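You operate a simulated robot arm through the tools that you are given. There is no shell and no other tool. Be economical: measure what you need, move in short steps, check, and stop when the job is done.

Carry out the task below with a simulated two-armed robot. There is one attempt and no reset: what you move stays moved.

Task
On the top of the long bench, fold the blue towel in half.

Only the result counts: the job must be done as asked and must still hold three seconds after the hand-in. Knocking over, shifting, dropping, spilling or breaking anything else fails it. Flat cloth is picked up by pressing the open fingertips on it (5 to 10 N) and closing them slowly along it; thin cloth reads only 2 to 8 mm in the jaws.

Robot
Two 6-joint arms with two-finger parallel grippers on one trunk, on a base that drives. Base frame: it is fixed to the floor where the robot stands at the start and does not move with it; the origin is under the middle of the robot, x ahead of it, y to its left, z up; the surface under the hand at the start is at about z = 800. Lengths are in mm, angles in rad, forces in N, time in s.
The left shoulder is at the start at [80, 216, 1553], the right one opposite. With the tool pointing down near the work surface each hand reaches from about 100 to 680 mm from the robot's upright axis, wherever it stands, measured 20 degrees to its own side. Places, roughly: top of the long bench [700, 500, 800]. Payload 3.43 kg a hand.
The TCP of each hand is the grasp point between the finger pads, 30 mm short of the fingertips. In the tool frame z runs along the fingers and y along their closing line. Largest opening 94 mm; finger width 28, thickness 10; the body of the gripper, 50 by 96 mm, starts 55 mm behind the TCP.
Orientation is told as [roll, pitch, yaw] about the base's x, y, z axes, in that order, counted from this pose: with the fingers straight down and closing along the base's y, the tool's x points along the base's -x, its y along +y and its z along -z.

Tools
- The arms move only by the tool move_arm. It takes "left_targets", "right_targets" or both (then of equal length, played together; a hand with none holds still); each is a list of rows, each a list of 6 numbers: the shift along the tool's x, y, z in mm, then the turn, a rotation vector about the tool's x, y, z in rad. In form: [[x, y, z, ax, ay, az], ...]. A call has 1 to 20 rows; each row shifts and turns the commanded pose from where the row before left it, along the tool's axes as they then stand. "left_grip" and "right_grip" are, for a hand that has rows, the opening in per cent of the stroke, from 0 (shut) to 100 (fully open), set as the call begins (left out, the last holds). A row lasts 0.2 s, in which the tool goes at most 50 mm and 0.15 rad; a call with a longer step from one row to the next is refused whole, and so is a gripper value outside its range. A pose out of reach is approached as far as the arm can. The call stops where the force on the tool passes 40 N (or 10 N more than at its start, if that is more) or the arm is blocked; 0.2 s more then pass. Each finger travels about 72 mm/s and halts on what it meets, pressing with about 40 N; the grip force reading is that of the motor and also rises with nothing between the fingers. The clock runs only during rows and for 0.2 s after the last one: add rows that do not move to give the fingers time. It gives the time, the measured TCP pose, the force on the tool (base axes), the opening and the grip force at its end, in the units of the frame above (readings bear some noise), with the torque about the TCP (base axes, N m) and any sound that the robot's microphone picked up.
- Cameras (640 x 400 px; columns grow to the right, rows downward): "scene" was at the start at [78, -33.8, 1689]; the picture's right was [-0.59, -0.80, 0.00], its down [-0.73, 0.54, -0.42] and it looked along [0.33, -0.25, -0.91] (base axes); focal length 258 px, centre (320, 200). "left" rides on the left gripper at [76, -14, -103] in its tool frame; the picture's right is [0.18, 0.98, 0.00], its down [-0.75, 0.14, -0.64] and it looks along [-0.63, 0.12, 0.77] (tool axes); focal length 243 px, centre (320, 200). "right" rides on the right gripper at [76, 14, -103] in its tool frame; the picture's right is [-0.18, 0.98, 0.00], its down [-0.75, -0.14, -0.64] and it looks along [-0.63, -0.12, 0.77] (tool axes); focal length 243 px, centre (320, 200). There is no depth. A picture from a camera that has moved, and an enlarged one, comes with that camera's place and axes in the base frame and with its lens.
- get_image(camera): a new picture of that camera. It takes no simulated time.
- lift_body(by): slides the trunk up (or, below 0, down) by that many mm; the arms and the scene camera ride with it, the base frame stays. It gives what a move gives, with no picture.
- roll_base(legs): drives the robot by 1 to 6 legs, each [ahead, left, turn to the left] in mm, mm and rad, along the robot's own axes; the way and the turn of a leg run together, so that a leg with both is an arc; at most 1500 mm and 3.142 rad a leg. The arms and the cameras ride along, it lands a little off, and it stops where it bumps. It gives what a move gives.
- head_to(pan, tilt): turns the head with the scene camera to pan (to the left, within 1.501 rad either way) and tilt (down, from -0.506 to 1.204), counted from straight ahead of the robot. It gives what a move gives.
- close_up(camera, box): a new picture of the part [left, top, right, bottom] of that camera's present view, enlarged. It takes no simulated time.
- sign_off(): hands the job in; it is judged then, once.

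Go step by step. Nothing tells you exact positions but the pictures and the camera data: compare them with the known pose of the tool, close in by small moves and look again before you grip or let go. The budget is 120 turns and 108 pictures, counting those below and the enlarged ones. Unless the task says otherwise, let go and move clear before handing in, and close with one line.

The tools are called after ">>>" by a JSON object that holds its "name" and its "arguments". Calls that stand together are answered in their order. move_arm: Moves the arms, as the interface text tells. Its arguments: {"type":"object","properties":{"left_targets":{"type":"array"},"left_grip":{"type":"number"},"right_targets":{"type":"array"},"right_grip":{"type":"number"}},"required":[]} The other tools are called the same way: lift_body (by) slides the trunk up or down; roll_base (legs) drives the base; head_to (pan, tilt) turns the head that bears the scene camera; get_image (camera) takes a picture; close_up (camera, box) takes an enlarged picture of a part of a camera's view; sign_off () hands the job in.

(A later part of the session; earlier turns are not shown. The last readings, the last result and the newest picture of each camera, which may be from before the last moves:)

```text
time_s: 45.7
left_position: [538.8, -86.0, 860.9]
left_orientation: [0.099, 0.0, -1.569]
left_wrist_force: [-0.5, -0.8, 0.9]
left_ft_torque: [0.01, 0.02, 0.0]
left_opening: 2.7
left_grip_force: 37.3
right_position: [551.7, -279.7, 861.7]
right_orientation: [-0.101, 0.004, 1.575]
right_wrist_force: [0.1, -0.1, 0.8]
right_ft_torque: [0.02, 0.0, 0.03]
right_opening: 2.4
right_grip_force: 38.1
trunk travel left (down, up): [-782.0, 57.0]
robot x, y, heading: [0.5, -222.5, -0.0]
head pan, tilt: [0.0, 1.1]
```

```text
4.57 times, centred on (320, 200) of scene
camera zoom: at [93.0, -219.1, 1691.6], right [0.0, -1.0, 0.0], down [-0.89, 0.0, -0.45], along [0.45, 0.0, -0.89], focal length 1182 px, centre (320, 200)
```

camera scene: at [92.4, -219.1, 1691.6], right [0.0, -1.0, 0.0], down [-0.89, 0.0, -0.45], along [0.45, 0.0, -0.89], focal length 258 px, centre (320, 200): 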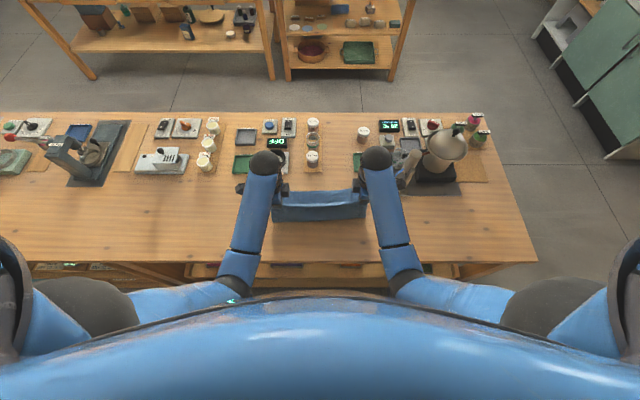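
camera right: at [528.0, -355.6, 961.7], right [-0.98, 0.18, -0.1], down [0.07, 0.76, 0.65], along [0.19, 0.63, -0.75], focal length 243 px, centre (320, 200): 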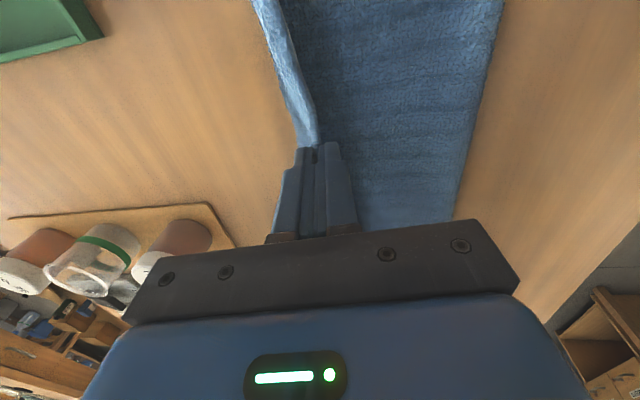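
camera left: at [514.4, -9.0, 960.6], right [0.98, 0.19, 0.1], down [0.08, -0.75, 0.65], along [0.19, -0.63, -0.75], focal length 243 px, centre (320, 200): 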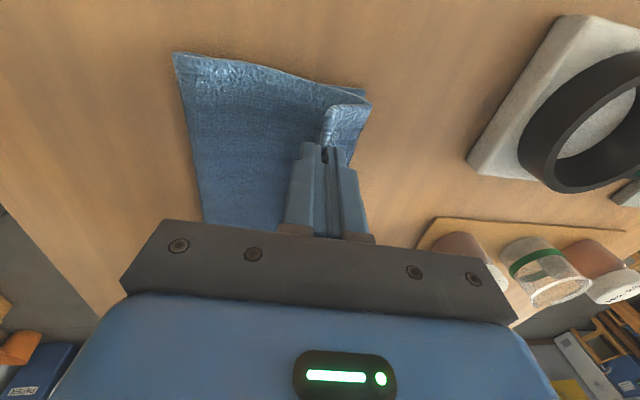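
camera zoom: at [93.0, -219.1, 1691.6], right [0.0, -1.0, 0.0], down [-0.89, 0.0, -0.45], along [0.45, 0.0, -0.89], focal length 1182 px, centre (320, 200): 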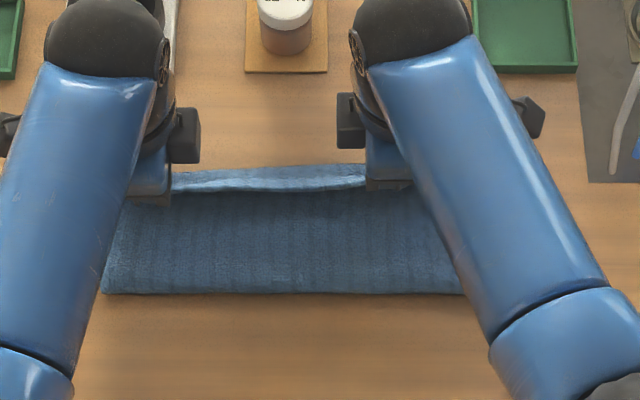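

The hem lip is held at about 2.5 mm in both hands. I'll carry it up and forward over its crease and lay it flat beyond the far edge.

>>> {"name": "move_arm", "arguments": {"left_targets": [[0, 0, 0, 0.1, 0, 0], [0, 13, -10, 0, 0, 0], [0, 13, -10, 0, 0, 0], [0, 12, -4, 0, 0, 0], [0, 12, 0, 0, 0, 0], [0, 10, 5, 0, 0, 0], [0, 7, 10, 0, 0, 0], [0, 3, 14, 0, 0, 0], [0, 0, 10, 0, 0, 0], [0, 0, 0, 0, 0, 0]], "right_targets": [[0, 0, 0, -0.1, 0, 0], [0, -10, -10, 0, 0, 0], [0, -10, -10, 0, 0, 0], [0, -10, -4, 0, 0, 0], [0, -10, 0, 0, 0, 0], [0, -8, 5, 0, 0, 0], [0, -6, 10, 0, 0, 0], [0, -3, 14, 0, 0, 0], [0, 0, 10, 0, 0, 0], [0, 0, 0, 0, 0, 0]]}}

>>> {"name": "get_image", "arguments": {"camera": "left"}}

>>> {"name": "get_image", "arguments": {"camera": "right"}}

>>> {"name": "close_up", "arguments": {"camera": "scene", "box": [250, 160, 390, 240]}}

```text
time_s: 47.9
left_position: [608.1, -84.8, 846.0]
left_orientation: [-0.001, 0.002, -1.57]
left_wrist_force: [-0.8, 0.0, 0.2]
left_ft_torque: [0.04, -0.06, -0.02]
left_opening: 2.5
left_grip_force: 37.2
right_position: [608.9, -279.7, 846.9]
right_orientation: [-0.003, 0.003, 1.573]
right_wrist_force: [-0.1, 0.7, 0.0]
right_ft_torque: [0.02, -0.01, -0.02]
right_opening: 2.4
right_grip_force: 37.4
trunk travel left (down, up): [-782.0, 57.0]
robot x, y, heading: [0.3, -220.2, 0.003]
head pan, tilt: [0.0, 1.1]
```

```text
44 pictures are left
camera left: at [594.5, -9.6, 948.4], right [0.98, 0.19, 0.0], down [0.14, -0.75, 0.64], along [0.12, -0.63, -0.77], focal length 243 px, centre (320, 200)
```

left: 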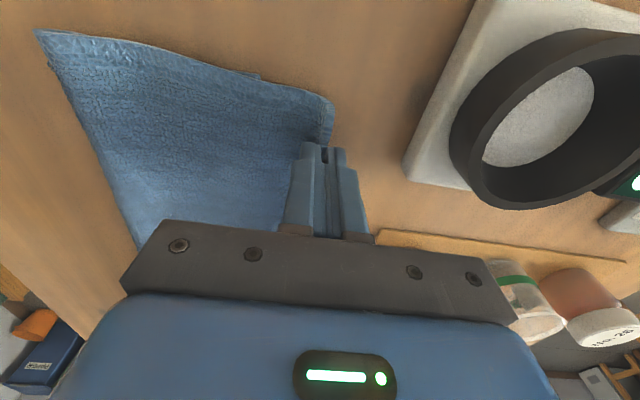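

```text
43 pictures are left
camera right: at [594.7, -356.5, 948.7], right [-0.98, 0.18, 0.0], down [0.14, 0.76, 0.64], along [0.12, 0.63, -0.77], focal length 243 px, centre (320, 200)
```

right: 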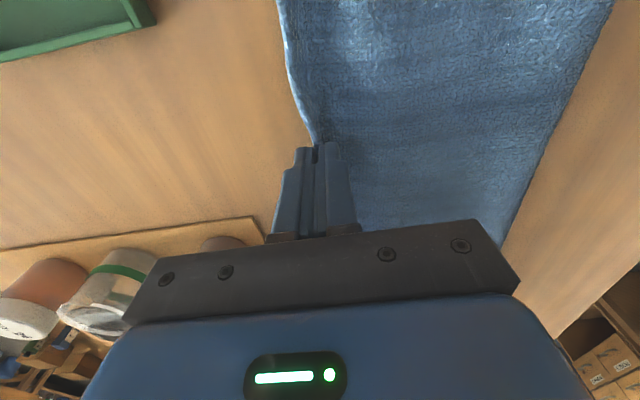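

```text
4.57 times, centred on (320, 200) of scene
camera zoom: at [92.8, -219.1, 1691.6], right [0.0, -1.0, 0.0], down [-0.89, 0.0, -0.45], along [0.45, 0.0, -0.89], focal length 1182 px, centre (320, 200)
```

zoom: 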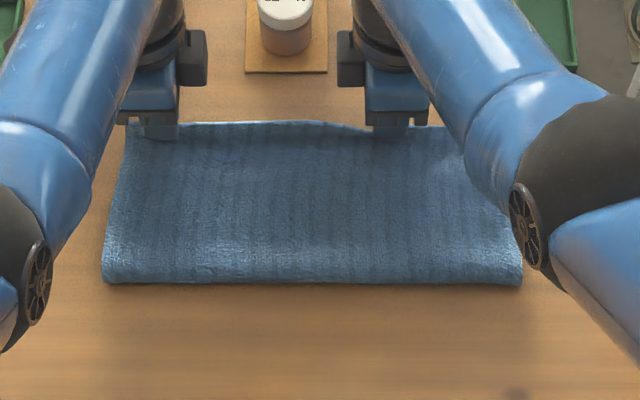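

The hem is now open and the top layer lies smooth, overhanging the lower layer. I'll lower the last bit, release and inspect.

>>> {"name": "move_arm", "arguments": {"left_targets": [[0, 0, 5, 0, 0, 0], [0, 0, 5, 0, 0, 0], [0, 0, 0, 0, 0, 0]], "right_targets": [[0, 0, 5, 0, 0, 0], [0, 0, 5, 0, 0, 0], [0, 0, 0, 0, 0, 0]]}}

>>> {"name": "move_arm", "arguments": {"left_targets": [[0, 0, 0, 0, 0, 0], [0, 0, 0, 0, 0, 0], [0, 0, -10, 0, 0, 0], [0, 0, -30, 0, 0, 0], [0, 0, -30, 0, 0, 0], [0, 0, 0, 0, 0, 0]], "right_targets": [[0, 0, 0, 0, 0, 0], [0, 0, 0, 0, 0, 0], [0, 0, -10, 0, 0, 0], [0, 0, -30, 0, 0, 0], [0, 0, -30, 0, 0, 0], [0, 0, 0, 0, 0, 0]], "left_grip": 27, "right_grip": 27}}

>>> {"name": "get_image", "arguments": {"camera": "left"}}

>>> {"name": "get_image", "arguments": {"camera": "right"}}

>>> {"name": "close_up", "arguments": {"camera": "scene", "box": [250, 160, 390, 240]}}

```text
time_s: 48.7
left_position: [609.0, -85.8, 836.1]
left_orientation: [-0.001, 0.0, -1.567]
left_wrist_force: [-0.4, -0.3, 0.5]
left_ft_torque: [0.01, -0.04, 0.01]
left_opening: 2.5
left_grip_force: 37.3
right_position: [604.6, -280.0, 839.2]
right_orientation: [0.0, 0.001, 1.573]
right_wrist_force: [0.8, -0.2, 0.6]
right_ft_torque: [0.0, -0.05, 0.02]
right_opening: 2.5
right_grip_force: 36.8
right hand out of reach, approached as far as the arm can: row 2
trunk travel left (down, up): [-782.0, 57.0]
robot x, y, heading: [1.3, -221.2, -0.001]
head pan, tilt: [0.0, 1.1]
```

```text
time_s: 50.1
left_position: [608.3, -83.6, 906.2]
left_orientation: [-0.003, 0.001, -1.569]
left_wrist_force: [0.0, -0.1, -0.3]
left_ft_torque: [-0.01, 0.0, -0.01]
left_opening: 25.4
left_grip_force: 0.0
right_position: [606.6, -278.8, 910.5]
right_orientation: [0.0, 0.001, 1.574]
right_wrist_force: [0.4, 0.1, -1.1]
right_ft_torque: [-0.04, 0.01, -0.01]
right_opening: 25.2
right_grip_force: 0.1
trunk travel left (down, up): [-782.0, 57.0]
robot x, y, heading: [-1.9, -219.3, 0.001]
head pan, tilt: [0.0, 1.1]
```

```text
41 pictures are left
camera left: at [594.6, -8.0, 1007.6], right [0.98, 0.19, 0.0], down [0.14, -0.75, 0.64], along [0.12, -0.63, -0.77], focal length 243 px, centre (320, 200)
```

left: 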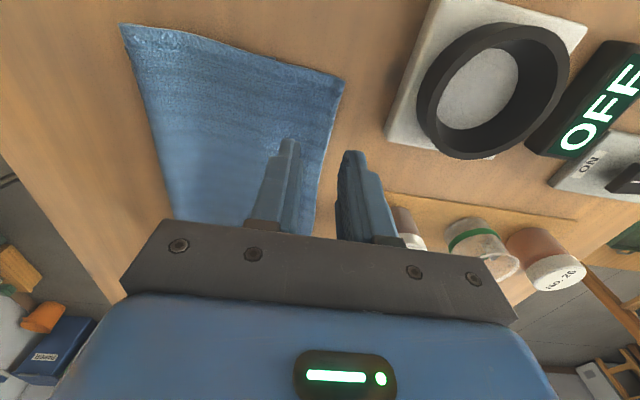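

```text
40 pictures are left
camera right: at [593.4, -355.7, 1012.2], right [-0.98, 0.18, 0.0], down [0.14, 0.76, 0.64], along [0.12, 0.63, -0.77], focal length 243 px, centre (320, 200)
```

right: 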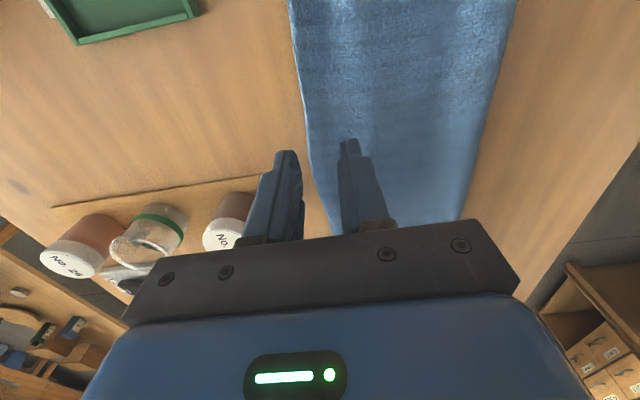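

```text
4.57 times, centred on (320, 200) of scene
camera zoom: at [93.9, -219.0, 1691.5], right [0.0, -1.0, 0.0], down [-0.89, 0.0, -0.45], along [0.45, 0.0, -0.89], focal length 1182 px, centre (320, 200)
```

zoom: 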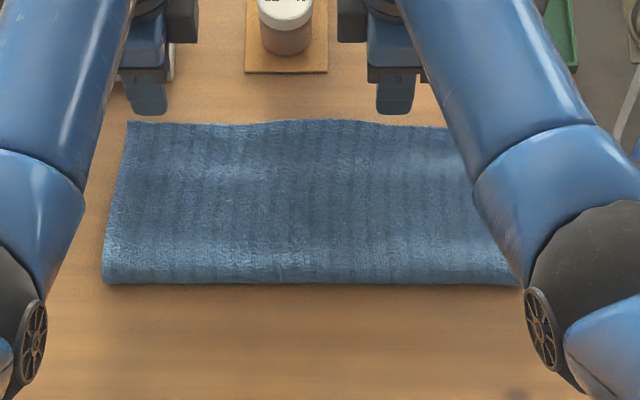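

The towel now lies flat, but the top layer is too long: the fold is at about x 467, the lower edge at about 564 and the top edge at about 622. First I'll press on the double layer and drag the whole towel about 50 mm nearer for better reach, then re-lay the top edge.

>>> {"name": "move_arm", "arguments": {"left_targets": [[-13, -39, 0, 0, 0, 0], [-13, -39, 0, 0, 0, 0], [0, 0, 30, 0, 0, 0], [0, 0, 28, 0, 0, 0], [0, 0, 6, 0, 0, 0], [0, 0, 0, 0, 0, 0]], "right_targets": [[25, 39, 0, 0, 0, 0], [26, 38, 0, 0, 0, 0], [0, 0, 30, 0, 0, 0], [0, 0, 30, 0, 0, 0], [0, 0, 8, 0, 0, 0], [0, 0, 0, 0, 0, 0]]}}

```text
time_s: 51.5
left_position: [529.6, -110.7, 841.7]
left_orientation: [-0.001, 0.001, -1.57]
left_wrist_force: [1.0, 0.3, 0.9]
left_ft_torque: [-0.02, -0.02, -0.01]
left_opening: 25.1
left_grip_force: 0.2
right_position: [528.6, -330.3, 844.4]
right_orientation: [-0.003, 0.001, 1.575]
right_wrist_force: [0.8, 0.1, -0.2]
right_ft_torque: [-0.03, -0.01, -0.03]
right_opening: 25.3
right_grip_force: 0.0
trunk travel left (down, up): [-782.0, 57.0]
robot x, y, heading: [-0.1, -222.2, 0.004]
head pan, tilt: [0.0, 1.1]
```

>>> {"name": "move_arm", "arguments": {"left_targets": [[0, 0, 3, 0, 0, 0], [0, 0, 1.5, 0, 0, 0], [0, 0, 0, 0, 0, 0]], "right_targets": [[0, 0, 4, 0, 0, 0], [0, 0, 2.5, 0, 0, 0], [0, 0, 0, 0, 0, 0]]}}

```text
time_s: 52.3
left_position: [530.5, -110.7, 836.9]
left_orientation: [-0.001, 0.0, -1.567]
left_wrist_force: [0.0, -0.8, 2.8]
left_ft_torque: [-0.02, -0.02, -0.02]
left_opening: 25.1
left_grip_force: 0.0
right_position: [528.7, -330.1, 837.6]
right_orientation: [-0.004, 0.003, 1.576]
right_wrist_force: [2.7, 0.1, 5.6]
right_ft_torque: [0.01, -0.04, -0.01]
right_opening: 25.2
right_grip_force: 0.1
trunk travel left (down, up): [-782.0, 57.0]
robot x, y, heading: [1.9, -221.7, 0.002]
head pan, tilt: [0.0, 1.1]
```

>>> {"name": "move_arm", "arguments": {"left_targets": [[0, 0, 1.3, 0, 0, 0], [0, 0, 0, 0, 0, 0], [0, -6, 0, 0, 0, 0], [0, -8, 0, 0, 0, 0], [0, -8, 0, 0, 0, 0], [0, -8, 0, 0, 0, 0], [0, -8, 0, 0, 0, 0], [0, -8, 0, 0, 0, 0], [0, -6, 0, 0, 0, 0], [0, 0, 0, 0, 0, 0]], "right_targets": [[0, 0, 0.6, 0, 0, 0], [0, 0, 0, 0, 0, 0], [0, 6, 0, 0, 0, 0], [0, 8, 0, 0, 0, 0], [0, 8, 0, 0, 0, 0], [0, 8, 0, 0, 0, 0], [0, 8, 0, 0, 0, 0], [0, 8, 0, 0, 0, 0], [0, 6, 0, 0, 0, 0], [0, 0, 0, 0, 0, 0]]}}

>>> {"name": "close_up", "arguments": {"camera": "scene", "box": [240, 150, 400, 250]}}

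```text
time_s: 54.5
left_position: [479.4, -111.7, 835.8]
left_orientation: [0.001, 0.0, -1.571]
left_wrist_force: [2.9, -0.6, 7.2]
left_ft_torque: [-0.02, -0.08, 0.0]
left_opening: 24.9
left_grip_force: 0.1
right_position: [476.4, -331.1, 834.7]
right_orientation: [-0.005, 0.001, 1.575]
right_wrist_force: [4.1, 0.0, 16.1]
right_ft_torque: [0.0, -0.1, -0.02]
right_opening: 25.0
right_grip_force: 0.1
trunk travel left (down, up): [-782.0, 57.0]
robot x, y, heading: [-0.7, -220.9, 0.001]
head pan, tilt: [0.0, 1.1]
```

```text
4.00 times, centred on (320, 200) of scene
camera zoom: at [91.3, -218.8, 1691.8], right [0.0, -1.0, 0.0], down [-0.89, 0.0, -0.45], along [0.45, 0.0, -0.89], focal length 1034 px, centre (320, 200)
```

zoom: 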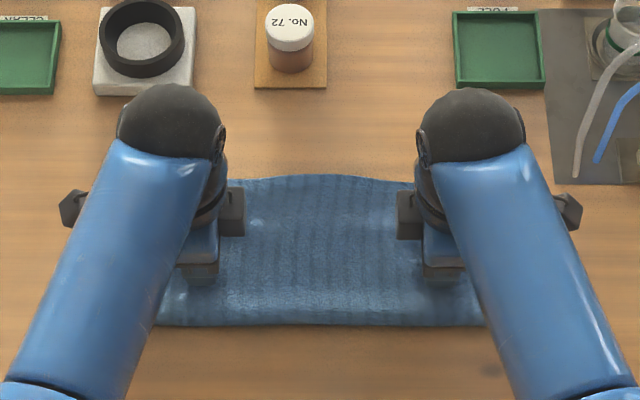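

The towel moved back: the fold is at about x 415 and the top edge at about 568. I'll raise the hands and go to the top layer's far corners to re-grip its edge.

>>> {"name": "move_arm", "arguments": {"left_targets": [[0, 0, -30, 0, 0, 0], [0, 0, -35, 0, 0, 0], [13, 40, 0, 0, 0, 0], [13, 25, 0, 0, 0, 0], [0, 0, 0, 0, 0, 0]], "right_targets": [[0, 0, -30, 0, 0, 0], [0, 0, -35, 0, 0, 0], [15, -40, 0, 0, 0, 0], [15, -28, 0, 0, 0, 0], [0, 0, 0, 0, 0, 0]]}}

>>> {"name": "get_image", "arguments": {"camera": "left"}}

>>> {"name": "get_image", "arguments": {"camera": "right"}}

```text
time_s: 55.7
left_position: [543.5, -86.3, 901.3]
left_orientation: [0.002, 0.0, -1.568]
left_wrist_force: [-0.1, 0.6, -0.4]
left_ft_torque: [0.01, -0.03, -0.02]
left_opening: 25.3
left_grip_force: 0.0
right_position: [544.1, -359.9, 900.2]
right_orientation: [-0.003, 0.002, 1.573]
right_wrist_force: [0.0, 0.7, -0.2]
right_ft_torque: [0.0, 0.01, 0.0]
right_opening: 25.5
right_grip_force: 0.0
trunk travel left (down, up): [-782.0, 57.0]
robot x, y, heading: [-0.4, -218.3, 0.008]
head pan, tilt: [0.0, 1.1]
```

```text
37 pictures are left
camera left: at [529.0, -9.6, 1003.1], right [0.98, 0.19, 0.0], down [0.14, -0.75, 0.64], along [0.12, -0.63, -0.77], focal length 243 px, centre (320, 200)
```

left: 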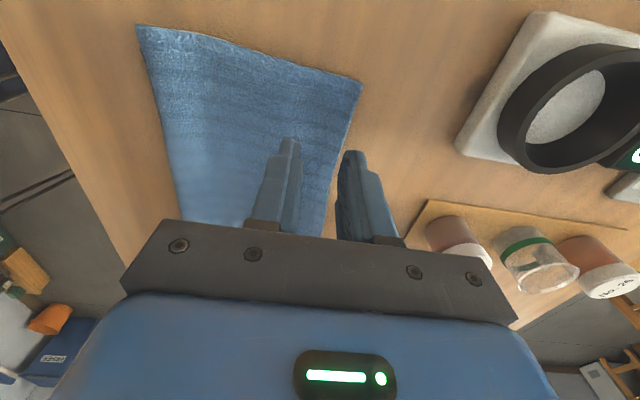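

```text
36 pictures are left
camera right: at [531.0, -436.9, 1002.0], right [-0.98, 0.18, 0.0], down [0.14, 0.76, 0.64], along [0.12, 0.63, -0.77], focal length 243 px, centre (320, 200)
```

right: 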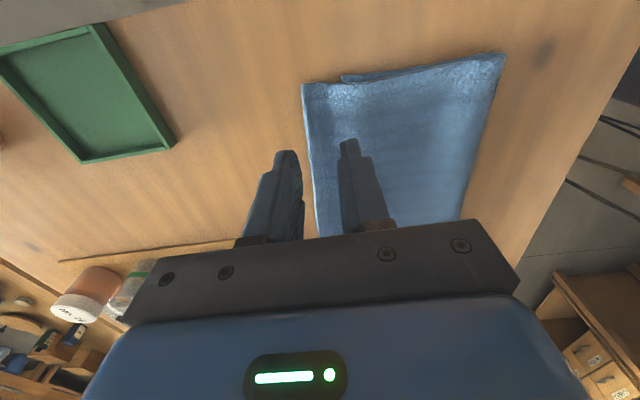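

Corner estimates: top layer at (570,-53) and (554,-389), lower layer at about x 514 left and 524 right, fold at about 412. So the top edge must come back roughly 56 mm on the left and 29 mm on the right. I'll lower over its edge with a narrow opening, tilted so the outer finger is lower.

>>> {"name": "move_arm", "arguments": {"left_targets": [[6, 20, 0, 0, 0, 0], [0, 0, 27, 0, 0, 0], [0, 0, 26, 0, 0, 0], [0, 0, 0, 0.1, 0, 0], [0, 0, 0, 0, 0, 0]], "right_targets": [[5, -8.5, 0, 0, 0, 0], [0, 0, 27, 0, 0, 0], [0, 0, 26, 0, 0, 0], [0, 0, 0, -0.1, 0, 0], [0, 0, 0, 0, 0, 0]], "left_grip": 17, "right_grip": 17}}

>>> {"name": "close_up", "arguments": {"camera": "left", "box": [220, 60, 460, 240]}}

>>> {"name": "close_up", "arguments": {"camera": "right", "box": [180, 60, 420, 240]}}

```text
time_s: 56.9
left_position: [565.5, -80.9, 848.4]
left_orientation: [-0.102, 0.0, -1.569]
left_wrist_force: [-0.5, -0.3, -0.2]
left_ft_torque: [0.01, 0.03, 0.0]
left_opening: 16.3
left_grip_force: 0.1
right_position: [553.3, -363.9, 846.3]
right_orientation: [0.098, 0.001, 1.575]
right_wrist_force: [1.1, -0.1, -0.6]
right_ft_torque: [-0.04, -0.04, -0.01]
right_opening: 16.1
right_grip_force: 0.1
trunk travel left (down, up): [-782.0, 57.0]
robot x, y, heading: [-0.1, -218.8, 0.007]
head pan, tilt: [0.0, 1.1]
```

```text
2.22 times, centred on (340, 150) of left
camera zoom: at [560.6, -3.7, 950.7], right [0.98, 0.19, -0.1], down [0.21, -0.75, 0.62], along [0.04, -0.63, -0.77], focal length 539 px, centre (276, 311)
```

zoom: 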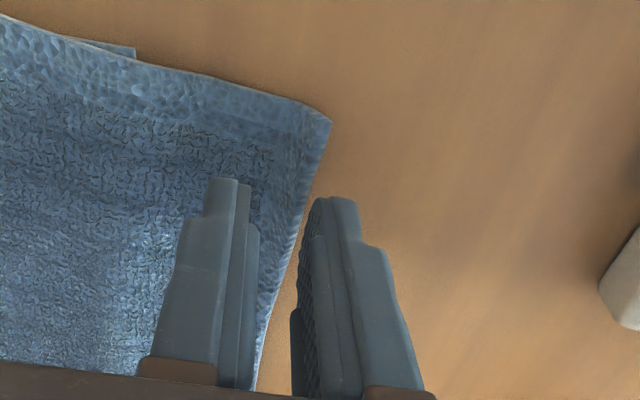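

```text
2.22 times, centred on (300, 150) of right
camera zoom: at [550.9, -442.0, 949.3], right [-0.98, 0.18, 0.1], down [0.2, 0.75, 0.62], along [0.04, 0.63, -0.78], focal length 539 px, centre (364, 311)
```

zoom: 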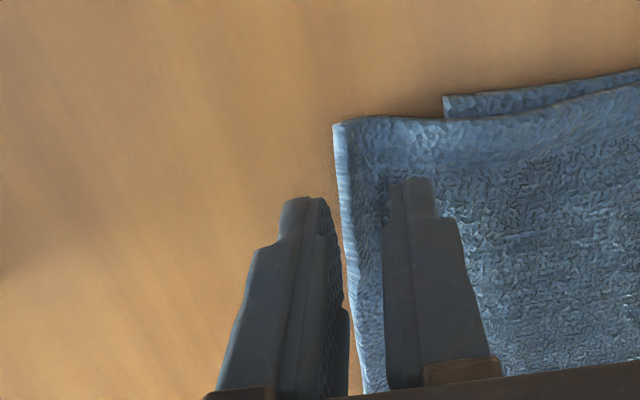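

Positions look right. Lowering to contact.

>>> {"name": "move_arm", "arguments": {"left_targets": [[0, 1, 6, 0, 0, 0], [0, 0, 5, 0, 0, 0], [0, 0, 3, 0, 0, 0], [0, 0, 1.5, 0, 0, 0], [0, 0, 0, 0, 0, 0]], "right_targets": [[0, -3, 6, 0, 0, 0], [0, 0, 5, 0, 0, 0], [0, 0, 2, 0, 0, 0], [0, 0, 1, 0, 0, 0], [0, 0, 0, 0, 0, 0]]}}

```text
time_s: 58.1
left_position: [563.7, -79.9, 834.0]
left_orientation: [-0.098, 0.0, -1.568]
left_wrist_force: [0.4, -1.3, 8.7]
left_ft_torque: [-0.04, -0.04, -0.01]
left_opening: 16.0
left_grip_force: 0.1
right_position: [554.8, -364.4, 834.0]
right_orientation: [0.098, 0.001, 1.573]
right_wrist_force: [0.3, -0.1, 1.5]
right_ft_torque: [0.0, 0.0, -0.02]
right_opening: 16.1
right_grip_force: 0.0
trunk travel left (down, up): [-782.0, 57.0]
robot x, y, heading: [-0.3, -220.5, 0.002]
head pan, tilt: [0.0, 1.1]
```

>>> {"name": "move_arm", "arguments": {"left_targets": [[0, 0, 0, 0, 0, 0], [0, 0, 0, 0, 0, 0]], "right_targets": [[0, 0, 1, 0, 0, 0], [0, 0, 0.7, 0, 0, 0]], "left_grip": 13, "right_grip": 14}}

>>> {"name": "move_arm", "arguments": {"left_targets": [[0, 0, 0, 0, 0, 0]], "right_targets": [[0, 0, 0, 0, 0, 0]], "left_grip": 9, "right_grip": 10}}

>>> {"name": "close_up", "arguments": {"camera": "left", "box": [220, 60, 460, 240]}}

>>> {"name": "close_up", "arguments": {"camera": "right", "box": [180, 60, 420, 240]}}

```text
time_s: 58.7
left_position: [562.5, -78.2, 833.3]
left_orientation: [-0.097, 0.0, -1.568]
left_wrist_force: [-0.1, -1.1, 7.5]
left_ft_torque: [-0.04, -0.1, 0.01]
left_opening: 12.5
left_grip_force: 0.1
right_position: [554.4, -365.8, 832.1]
right_orientation: [0.095, 0.002, 1.574]
right_wrist_force: [1.1, 1.1, 8.4]
right_ft_torque: [-0.01, 0.07, 0.0]
right_opening: 13.2
right_grip_force: 0.0
trunk travel left (down, up): [-782.0, 57.0]
robot x, y, heading: [2.7, -223.1, 0.002]
head pan, tilt: [0.0, 1.1]
```

```text
time_s: 59.1
left_position: [560.8, -79.0, 833.3]
left_orientation: [-0.096, 0.001, -1.57]
left_wrist_force: [2.1, -0.7, 6.7]
left_ft_torque: [0.0, -0.01, 0.04]
left_opening: 8.8
left_grip_force: 0.4
right_position: [554.3, -365.3, 832.3]
right_orientation: [0.096, 0.002, 1.575]
right_wrist_force: [-0.6, -0.5, 9.7]
right_ft_torque: [0.0, 0.13, -0.02]
right_opening: 11.1
right_grip_force: 1.3
trunk travel left (down, up): [-782.0, 57.0]
robot x, y, heading: [-0.3, -223.1, -0.004]
head pan, tilt: [0.0, 1.1]
```

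```text
2.22 times, centred on (340, 150) of left
camera zoom: at [558.0, -2.5, 936.1], right [0.98, 0.19, -0.1], down [0.21, -0.75, 0.62], along [0.04, -0.63, -0.77], focal length 539 px, centre (276, 311)
```

zoom: 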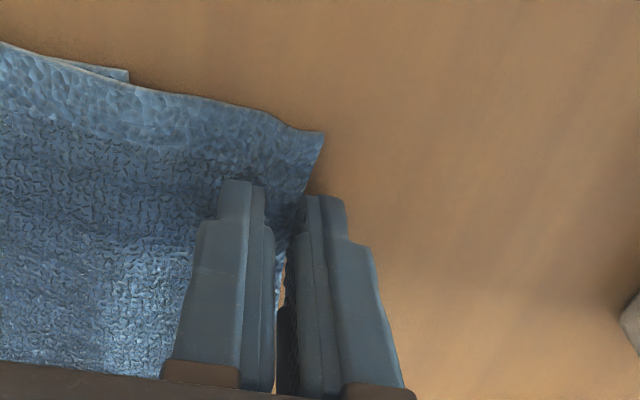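

```text
2.22 times, centred on (300, 150) of right
camera zoom: at [550.9, -441.8, 934.8], right [-0.98, 0.18, 0.09], down [0.2, 0.76, 0.62], along [0.04, 0.63, -0.78], focal length 539 px, centre (364, 311)
```

zoom: 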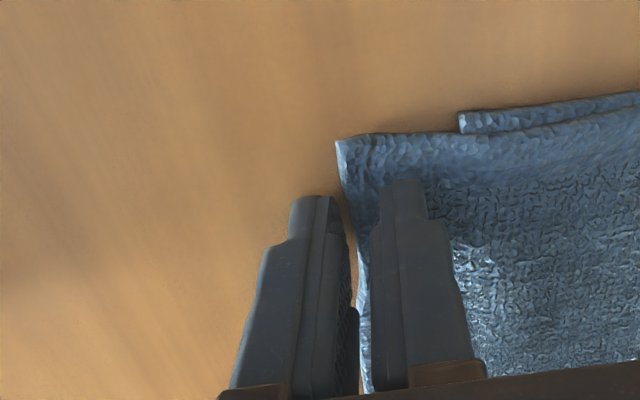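

>>> {"name": "move_arm", "arguments": {"left_targets": [[0, 0, 0, 0, 0, 0]], "right_targets": [[0, 0, 0, 0, 0, 0]], "left_grip": 5, "right_grip": 6}}

>>> {"name": "move_arm", "arguments": {"left_targets": [[0, 0, 0, 0, 0, 0], [0, 0, 0, 0, 0, 0]], "right_targets": [[0, 0, 0, 0, 0, 0], [0, 0, 0, 0, 0, 0]], "left_grip": 0, "right_grip": 0}}

>>> {"name": "move_arm", "arguments": {"left_targets": [[0, -2, -8, 0, 0, 0], [0, -4, -10, 0, 0, 0], [0, 0, 0, 0, 0, 0]], "right_targets": [[0, 2, -8, 0, 0, 0], [0, 4, -10, 0, 0, 0], [0, 0, 0, 0, 0, 0]]}}

>>> {"name": "close_up", "arguments": {"camera": "left", "box": [180, 40, 460, 240]}}

>>> {"name": "close_up", "arguments": {"camera": "right", "box": [180, 40, 460, 240]}}

```text
time_s: 59.5
left_position: [561.6, -79.0, 834.0]
left_orientation: [-0.101, -0.001, -1.569]
left_wrist_force: [-1.7, 0.3, 7.7]
left_ft_torque: [-0.04, 0.09, -0.02]
left_opening: 2.2
left_grip_force: 0.0
right_position: [553.5, -364.6, 833.2]
right_orientation: [0.096, 0.003, 1.574]
right_wrist_force: [-2.2, -0.8, 15.2]
right_ft_torque: [-0.05, 0.22, 0.0]
right_opening: 6.4
right_grip_force: 11.8
trunk travel left (down, up): [-782.0, 57.0]
robot x, y, heading: [1.2, -222.7, 0.0]
head pan, tilt: [0.0, 1.1]
```

```text
time_s: 60.1
left_position: [561.0, -78.1, 832.7]
left_orientation: [-0.098, -0.001, -1.57]
left_wrist_force: [0.0, 0.2, 3.3]
left_ft_torque: [0.02, -0.06, -0.01]
left_opening: 0.5
left_grip_force: 32.6
right_position: [553.7, -364.6, 833.1]
right_orientation: [0.097, 0.001, 1.574]
right_wrist_force: [-4.6, -1.1, 23.9]
right_ft_torque: [-0.08, 0.24, -0.03]
right_opening: 3.9
right_grip_force: 38.3
trunk travel left (down, up): [-782.0, 57.0]
robot x, y, heading: [2.4, -221.5, 0.005]
head pan, tilt: [0.0, 1.1]
```

```text
time_s: 60.9
left_position: [558.7, -78.8, 851.8]
left_orientation: [-0.1, 0.0, -1.569]
left_wrist_force: [-1.2, 0.2, -0.5]
left_ft_torque: [0.0, 0.01, -0.02]
left_opening: 0.0
left_grip_force: 33.7
right_position: [549.2, -363.6, 850.4]
right_orientation: [0.099, 0.003, 1.574]
right_wrist_force: [-0.1, 0.5, 0.1]
right_ft_torque: [0.01, -0.02, 0.01]
right_opening: 2.4
right_grip_force: 36.7
trunk travel left (down, up): [-782.0, 57.0]
robot x, y, heading: [-1.7, -221.5, 0.0]
head pan, tilt: [0.0, 1.1]
```

```text
2.00 times, centred on (320, 140) of left
camera zoom: at [554.3, -2.3, 954.6], right [0.98, 0.19, -0.1], down [0.21, -0.75, 0.62], along [0.04, -0.63, -0.77], focal length 485 px, centre (320, 320)
```

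zoom: 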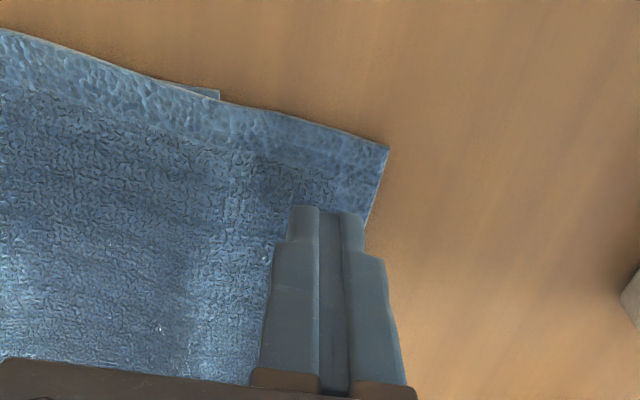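

```text
2.00 times, centred on (320, 140) of right
camera zoom: at [546.6, -441.3, 952.3], right [-0.98, 0.18, 0.1], down [0.2, 0.76, 0.62], along [0.04, 0.63, -0.78], focal length 485 px, centre (320, 320)
```

zoom: 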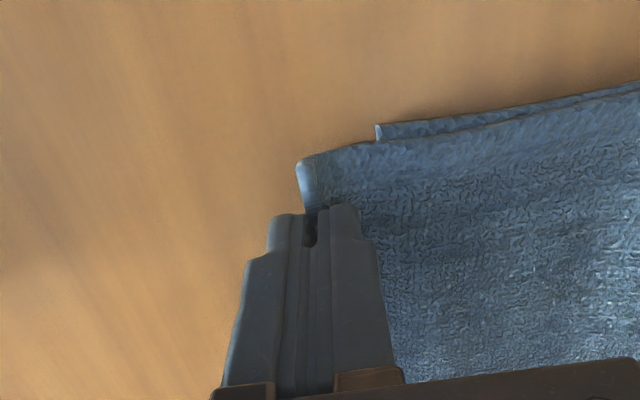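

The right hand has its edge (2.4 mm), but the left slipped off. I'll retry the left with a wider opening and less tilt while the right holds still.

>>> {"name": "move_arm", "arguments": {"left_targets": [[0, 0, 0, -0.05, 0, 0], [0, 1.5, 0, 0, 0, 0], [0, 0, 6, 0, 0, 0], [0, 0, 6, 0, 0, 0], [0, 0, 4, 0, 0, 0], [0, 0, 1.5, 0, 0, 0], [0, 0, 0, 0, 0, 0]], "left_grip": 27}}

>>> {"name": "close_up", "arguments": {"camera": "left", "box": [180, 40, 460, 240]}}

```text
time_s: 62.5
left_position: [559.2, -78.6, 833.6]
left_orientation: [-0.051, 0.0, -1.569]
left_wrist_force: [1.0, 0.1, 1.1]
left_ft_torque: [0.02, 0.0, 0.0]
left_opening: 25.7
left_grip_force: 0.0
right_position: [549.7, -364.2, 849.9]
right_orientation: [0.099, 0.003, 1.576]
right_wrist_force: [-0.6, 0.4, -0.7]
right_ft_torque: [0.02, -0.01, -0.05]
right_opening: 2.4
right_grip_force: 37.8
trunk travel left (down, up): [-782.0, 57.0]
robot x, y, heading: [0.1, -219.0, -0.0]
head pan, tilt: [0.0, 1.1]
```

```text
2.00 times, centred on (320, 140) of left
camera zoom: at [550.5, -2.9, 936.2], right [0.98, 0.19, -0.05], down [0.17, -0.75, 0.63], along [0.08, -0.63, -0.77], focal length 485 px, centre (320, 320)
```

zoom: 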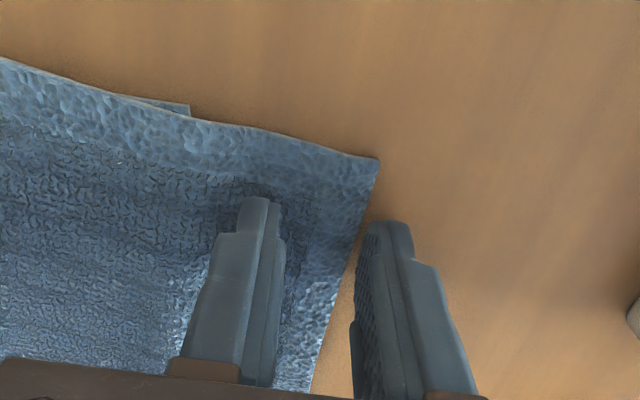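

The left fingers straddle the edge well. I'll press a bit and close in steps.

>>> {"name": "move_arm", "arguments": {"left_targets": [[0, 0, 1, 0, 0, 0], [0, 0, 0.8, 0, 0, 0], [0, 0, 0, 0, 0, 0]], "left_grip": 23}}

>>> {"name": "move_arm", "arguments": {"left_targets": [[0, 0, 0, 0, 0, 0]], "left_grip": 18}}

>>> {"name": "move_arm", "arguments": {"left_targets": [[0, 0, 0, 0, 0, 0]], "left_grip": 13}}

>>> {"name": "close_up", "arguments": {"camera": "left", "box": [180, 40, 460, 240]}}

```text
time_s: 63.3
left_position: [559.4, -80.1, 832.5]
left_orientation: [-0.047, -0.001, -1.569]
left_wrist_force: [0.5, 2.2, 8.5]
left_ft_torque: [0.04, 0.12, -0.02]
left_opening: 21.7
left_grip_force: 0.1
right_position: [550.1, -364.0, 850.0]
right_orientation: [0.098, 0.003, 1.576]
right_wrist_force: [-0.6, 0.0, -0.6]
right_ft_torque: [-0.03, -0.02, 0.0]
right_opening: 2.2
right_grip_force: 36.9
trunk travel left (down, up): [-782.0, 57.0]
robot x, y, heading: [-0.2, -220.9, -0.0]
head pan, tilt: [0.0, 1.1]
```

```text
time_s: 63.7
left_position: [560.1, -79.5, 831.5]
left_orientation: [-0.05, 0.001, -1.569]
left_wrist_force: [-1.6, 0.7, 11.0]
left_ft_torque: [0.04, 0.14, -0.01]
left_opening: 17.7
left_grip_force: 0.7
right_position: [550.5, -365.5, 849.9]
right_orientation: [0.099, 0.001, 1.574]
right_wrist_force: [0.4, -0.5, 0.3]
right_ft_torque: [0.0, -0.03, 0.02]
right_opening: 2.3
right_grip_force: 37.2
trunk travel left (down, up): [-782.0, 57.0]
robot x, y, heading: [0.5, -225.6, 0.002]
head pan, tilt: [0.0, 1.1]
```

```text
time_s: 64.1
left_position: [558.9, -78.5, 831.6]
left_orientation: [-0.048, 0.0, -1.569]
left_wrist_force: [1.0, 1.4, 12.3]
left_ft_torque: [0.01, 0.1, -0.02]
left_opening: 12.2
left_grip_force: 0.2
right_position: [550.2, -364.9, 849.8]
right_orientation: [0.097, 0.002, 1.575]
right_wrist_force: [0.3, 0.0, 1.1]
right_ft_torque: [0.0, -0.02, -0.01]
right_opening: 2.2
right_grip_force: 37.0
trunk travel left (down, up): [-782.0, 57.0]
robot x, y, heading: [5.1, -220.3, -0.0]
head pan, tilt: [0.0, 1.1]
```

```text
2.00 times, centred on (320, 140) of left
camera zoom: at [550.5, -3.4, 934.9], right [0.98, 0.19, -0.05], down [0.17, -0.75, 0.63], along [0.08, -0.63, -0.77], focal length 485 px, centre (320, 320)
```

zoom: 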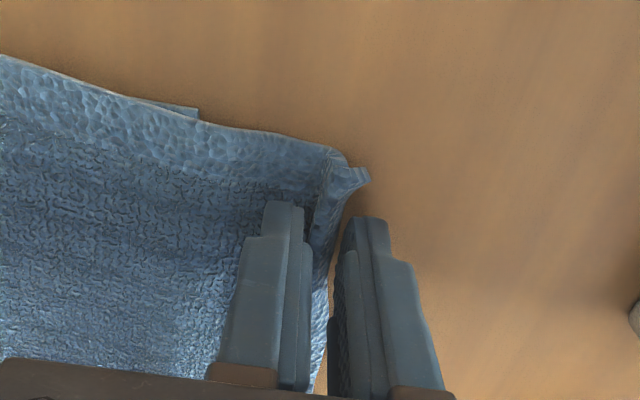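

Now the left edge is buckling up between the pads. Finishing the close and lifting a little.

>>> {"name": "move_arm", "arguments": {"left_targets": [[0, 0, 0, 0, 0, 0]], "left_grip": 8}}

>>> {"name": "move_arm", "arguments": {"left_targets": [[0, 0, 0, 0, 0, 0]], "left_grip": 4}}

>>> {"name": "move_arm", "arguments": {"left_targets": [[0, 0, 0, 0, 0, 0], [0, 0, 0, 0, 0, 0]], "left_grip": 0}}

>>> {"name": "move_arm", "arguments": {"left_targets": [[0, -2, -8, 0, 0, 0], [0, -4, -10, 0, 0, 0], [0, 0, 0, 0, 0, 0]]}}

>>> {"name": "close_up", "arguments": {"camera": "left", "box": [180, 40, 460, 240]}}

```text
time_s: 64.5
left_position: [557.5, -79.9, 832.2]
left_orientation: [-0.05, 0.002, -1.569]
left_wrist_force: [-4.2, -0.5, 16.7]
left_ft_torque: [-0.03, 0.24, 0.01]
left_opening: 8.1
left_grip_force: 5.0
right_position: [549.3, -366.1, 849.6]
right_orientation: [0.098, 0.002, 1.574]
right_wrist_force: [-0.5, 0.4, -0.3]
right_ft_torque: [0.01, 0.0, 0.04]
right_opening: 2.2
right_grip_force: 37.4
trunk travel left (down, up): [-782.0, 57.0]
robot x, y, heading: [-0.3, -223.2, 0.001]
head pan, tilt: [0.0, 1.1]
```

```text
time_s: 64.9
left_position: [558.8, -79.2, 831.3]
left_orientation: [-0.05, 0.0, -1.569]
left_wrist_force: [-3.0, -0.5, 13.5]
left_ft_torque: [0.01, 0.22, 0.0]
left_opening: 4.8
left_grip_force: 18.0
right_position: [549.2, -365.4, 850.6]
right_orientation: [0.098, 0.002, 1.575]
right_wrist_force: [0.1, 0.4, -0.3]
right_ft_torque: [0.01, 0.01, -0.03]
right_opening: 2.5
right_grip_force: 37.2
trunk travel left (down, up): [-782.0, 57.0]
robot x, y, heading: [0.5, -219.8, 0.005]
head pan, tilt: [0.0, 1.1]
```

```text
time_s: 65.5
left_position: [558.7, -79.0, 832.2]
left_orientation: [-0.047, 0.001, -1.57]
left_wrist_force: [-2.5, -1.8, 13.9]
left_ft_torque: [-0.02, 0.17, -0.01]
left_opening: 3.7
left_grip_force: 38.4
right_position: [549.7, -365.7, 850.5]
right_orientation: [0.098, 0.0, 1.574]
right_wrist_force: [0.2, 0.4, 0.1]
right_ft_torque: [-0.01, -0.01, 0.02]
right_opening: 2.6
right_grip_force: 37.0
trunk travel left (down, up): [-782.0, 57.0]
robot x, y, heading: [0.0, -219.3, 0.004]
head pan, tilt: [0.0, 1.1]
```

```text
time_s: 66.3
left_position: [554.3, -79.2, 850.2]
left_orientation: [-0.051, 0.001, -1.568]
left_wrist_force: [-0.8, -0.1, 0.2]
left_ft_torque: [-0.02, 0.0, 0.01]
left_opening: 3.8
left_grip_force: 38.6
right_position: [550.1, -364.3, 849.1]
right_orientation: [0.102, 0.001, 1.575]
right_wrist_force: [0.1, -0.4, 0.0]
right_ft_torque: [-0.02, -0.01, -0.02]
right_opening: 2.7
right_grip_force: 37.8
trunk travel left (down, up): [-782.0, 57.0]
robot x, y, heading: [1.4, -224.2, 0.003]
head pan, tilt: [0.0, 1.1]
```

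```text
2.00 times, centred on (320, 140) of left
camera zoom: at [544.9, -3.5, 952.6], right [0.98, 0.19, -0.05], down [0.18, -0.75, 0.63], along [0.08, -0.63, -0.77], focal length 485 px, centre (320, 320)
```

zoom: 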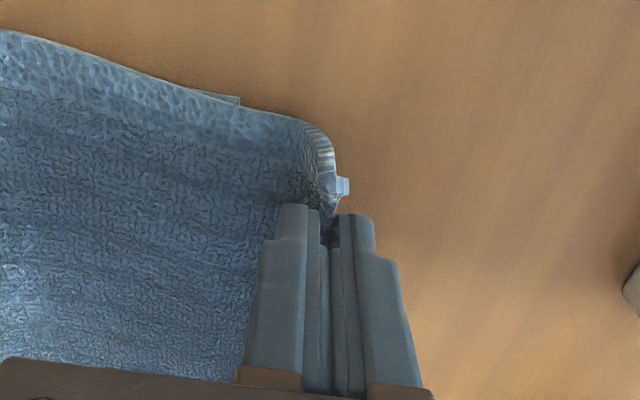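

Both hands hold the top edge (3.8 and 2.7 mm). I'll straighten them and carry the edge up and back over the fold so the fold line rolls back to about x 385–395, then check.

>>> {"name": "move_arm", "arguments": {"left_targets": [[0, 0, 0, -0.05, 0, 0], [0, -18, -18, 0, 0, 0], [0, -18, -18, 0, 0, 0], [0, -18, -18, 0, 0, 0], [0, -20, -7, 0, 0, 0], [0, -20, -7, 0, 0, 0], [0, -20, -6, 0, 0, 0], [0, -21, 0, 0, 0, 0], [0, -21, 1, 0, 0, 0], [0, -20, 2, 0, 0, 0], [0, 0, 0, 0, 0, 0]], "right_targets": [[0, 0, 0, 0.1, 0, 0], [0, 15, -18, 0, 0, 0], [0, 15, -18, 0, 0, 0], [0, 15, -18, 0, 0, 0], [0, 18, -7, 0, 0, 0], [0, 18, -7, 0, 0, 0], [0, 18, -6, 0, 0, 0], [0, 21, 0, 0, 0, 0], [0, 21, 1, 0, 0, 0], [0, 21, 2, 0, 0, 0], [0, 0, 0, 0, 0, 0]]}}

>>> {"name": "get_image", "arguments": {"camera": "left"}}

>>> {"name": "get_image", "arguments": {"camera": "right"}}

>>> {"name": "close_up", "arguments": {"camera": "scene", "box": [240, 150, 400, 250]}}

```text
time_s: 68.7
left_position: [377.9, -80.2, 919.6]
left_orientation: [0.0, 0.0, -1.57]
left_wrist_force: [-0.5, 0.2, -0.1]
left_ft_torque: [0.05, 0.08, -0.04]
left_opening: 3.8
left_grip_force: 38.6
right_position: [389.2, -366.4, 918.3]
right_orientation: [0.0, 0.003, 1.575]
right_wrist_force: [-0.3, -0.8, -1.3]
right_ft_torque: [0.0, 0.02, -0.03]
right_opening: 2.7
right_grip_force: 37.1
trunk travel left (down, up): [-782.0, 57.0]
robot x, y, heading: [-0.7, -220.4, 0.001]
head pan, tilt: [0.0, 1.1]
```

```text
26 pictures are left
camera left: at [364.3, -3.4, 1021.9], right [0.98, 0.19, 0.0], down [0.14, -0.75, 0.64], along [0.12, -0.63, -0.77], focal length 243 px, centre (320, 200)
```

left: 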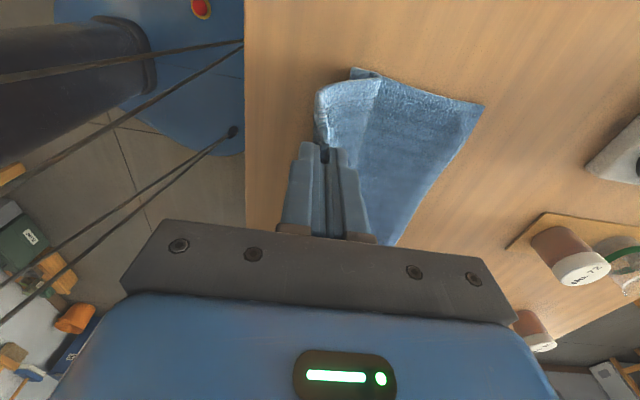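

```text
25 pictures are left
camera right: at [375.0, -442.9, 1021.0], right [-0.98, 0.18, 0.0], down [0.14, 0.76, 0.64], along [0.12, 0.63, -0.77], focal length 243 px, centre (320, 200)
```

right: 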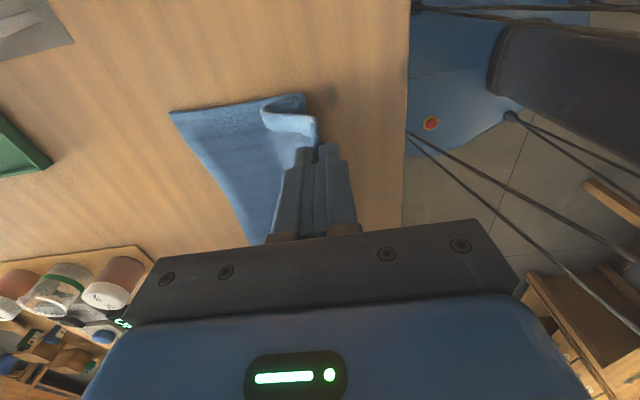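

```text
4.00 times, centred on (320, 200) of scene
camera zoom: at [93.5, -219.1, 1691.6], right [0.0, -1.0, 0.0], down [-0.89, 0.0, -0.45], along [0.45, 0.0, -0.89], focal length 1034 px, centre (320, 200)
```

zoom: 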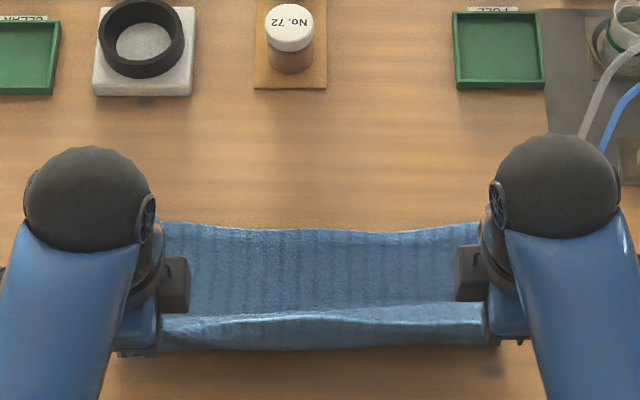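

The fold line has rolled back to about x 395 and the lower edge sits at about x 521, so the halves should now match. I'll lay the top edge forward again on a tighter arc, aiming for the lower layer's far edge.

>>> {"name": "move_arm", "arguments": {"left_targets": [[0, 11, -3, 0, 0, 0], [0, 11, -2, 0, 0, 0], [0, 13, 0, 0, 0, 0], [0, 14, 1, 0, 0, 0], [0, 15, 8, 0, 0, 0], [0, 15, 9, 0, 0, 0], [0, 12, 13, 0, 0, 0], [0, 11, 14, 0, 0, 0], [0, 6, 11, 0, 0, 0], [0, 6, 11, 0, 0, 0], [0, 4, 8, 0, 0, 0], [0, 4, 8, 0, 0, 0], [0, 0, 0, 0, 0, 0]], "right_targets": [[0, -10, -5, 0, 0, 0], [0, -9, -4, 0, 0, 0], [0, -12, -1, 0, 0, 0], [0, -12, 0, 0, 0, 0], [0, -14, 8, 0, 0, 0], [0, -14, 8, 0, 0, 0], [0, -12, 14, 0, 0, 0], [0, -12, 14, 0, 0, 0], [0, -7, 12, 0, 0, 0], [0, -7, 12, 0, 0, 0], [0, -5, 8, 0, 0, 0], [0, -5, 9, 0, 0, 0], [0, 0, 0, 0, 0, 0]]}}

>>> {"name": "get_image", "arguments": {"camera": "left"}}

>>> {"name": "get_image", "arguments": {"camera": "right"}}

>>> {"name": "close_up", "arguments": {"camera": "scene", "box": [240, 150, 400, 250]}}

```text
time_s: 71.5
left_position: [499.9, -79.7, 842.9]
left_orientation: [0.0, 0.0, -1.57]
left_wrist_force: [0.2, -0.6, 0.6]
left_ft_torque: [-0.04, -0.02, 0.0]
left_opening: 3.1
left_grip_force: 38.1
right_position: [506.8, -364.9, 844.7]
right_orientation: [-0.001, 0.002, 1.574]
right_wrist_force: [-0.6, -0.1, 1.0]
right_ft_torque: [0.04, 0.01, -0.01]
right_opening: 2.7
right_grip_force: 37.3
trunk travel left (down, up): [-782.0, 57.0]
robot x, y, heading: [-0.4, -219.2, 0.002]
head pan, tilt: [0.0, 1.1]
```

```text
23 pictures are left
camera left: at [485.7, -3.6, 945.4], right [0.98, 0.19, 0.0], down [0.14, -0.75, 0.64], along [0.12, -0.63, -0.77], focal length 243 px, centre (320, 200)
```

left: 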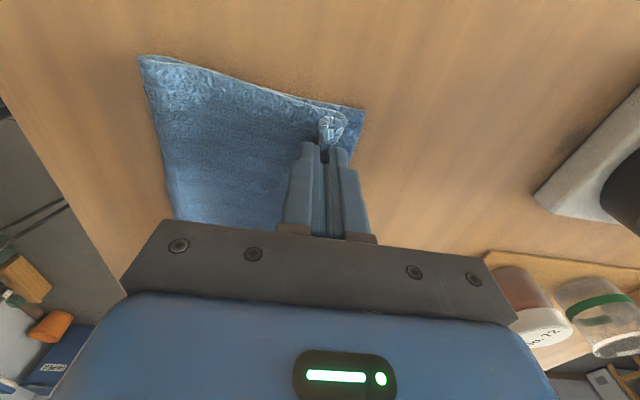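

```text
22 pictures are left
camera right: at [494.0, -441.5, 946.6], right [-0.98, 0.18, 0.0], down [0.14, 0.76, 0.64], along [0.12, 0.63, -0.77], focal length 243 px, centre (320, 200)
```

right: 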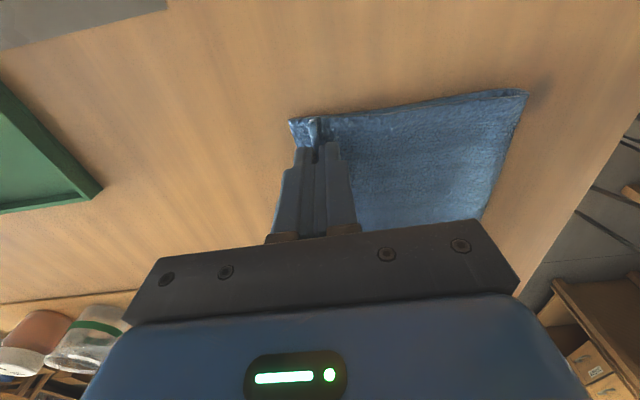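

```text
4.00 times, centred on (320, 200) of scene
camera zoom: at [92.8, -219.2, 1691.6], right [0.0, -1.0, 0.0], down [-0.89, 0.0, -0.45], along [0.45, 0.0, -0.89], focal length 1034 px, centre (320, 200)
```

zoom: 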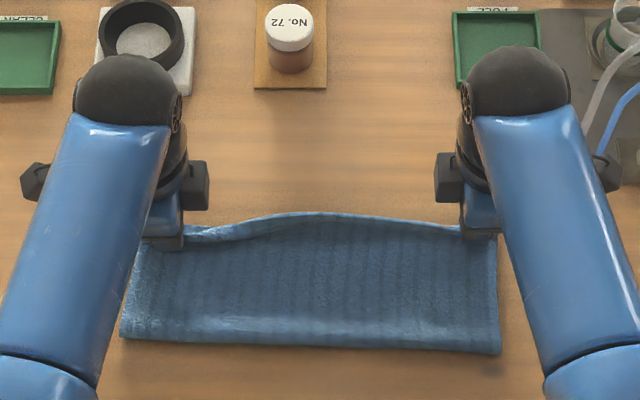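

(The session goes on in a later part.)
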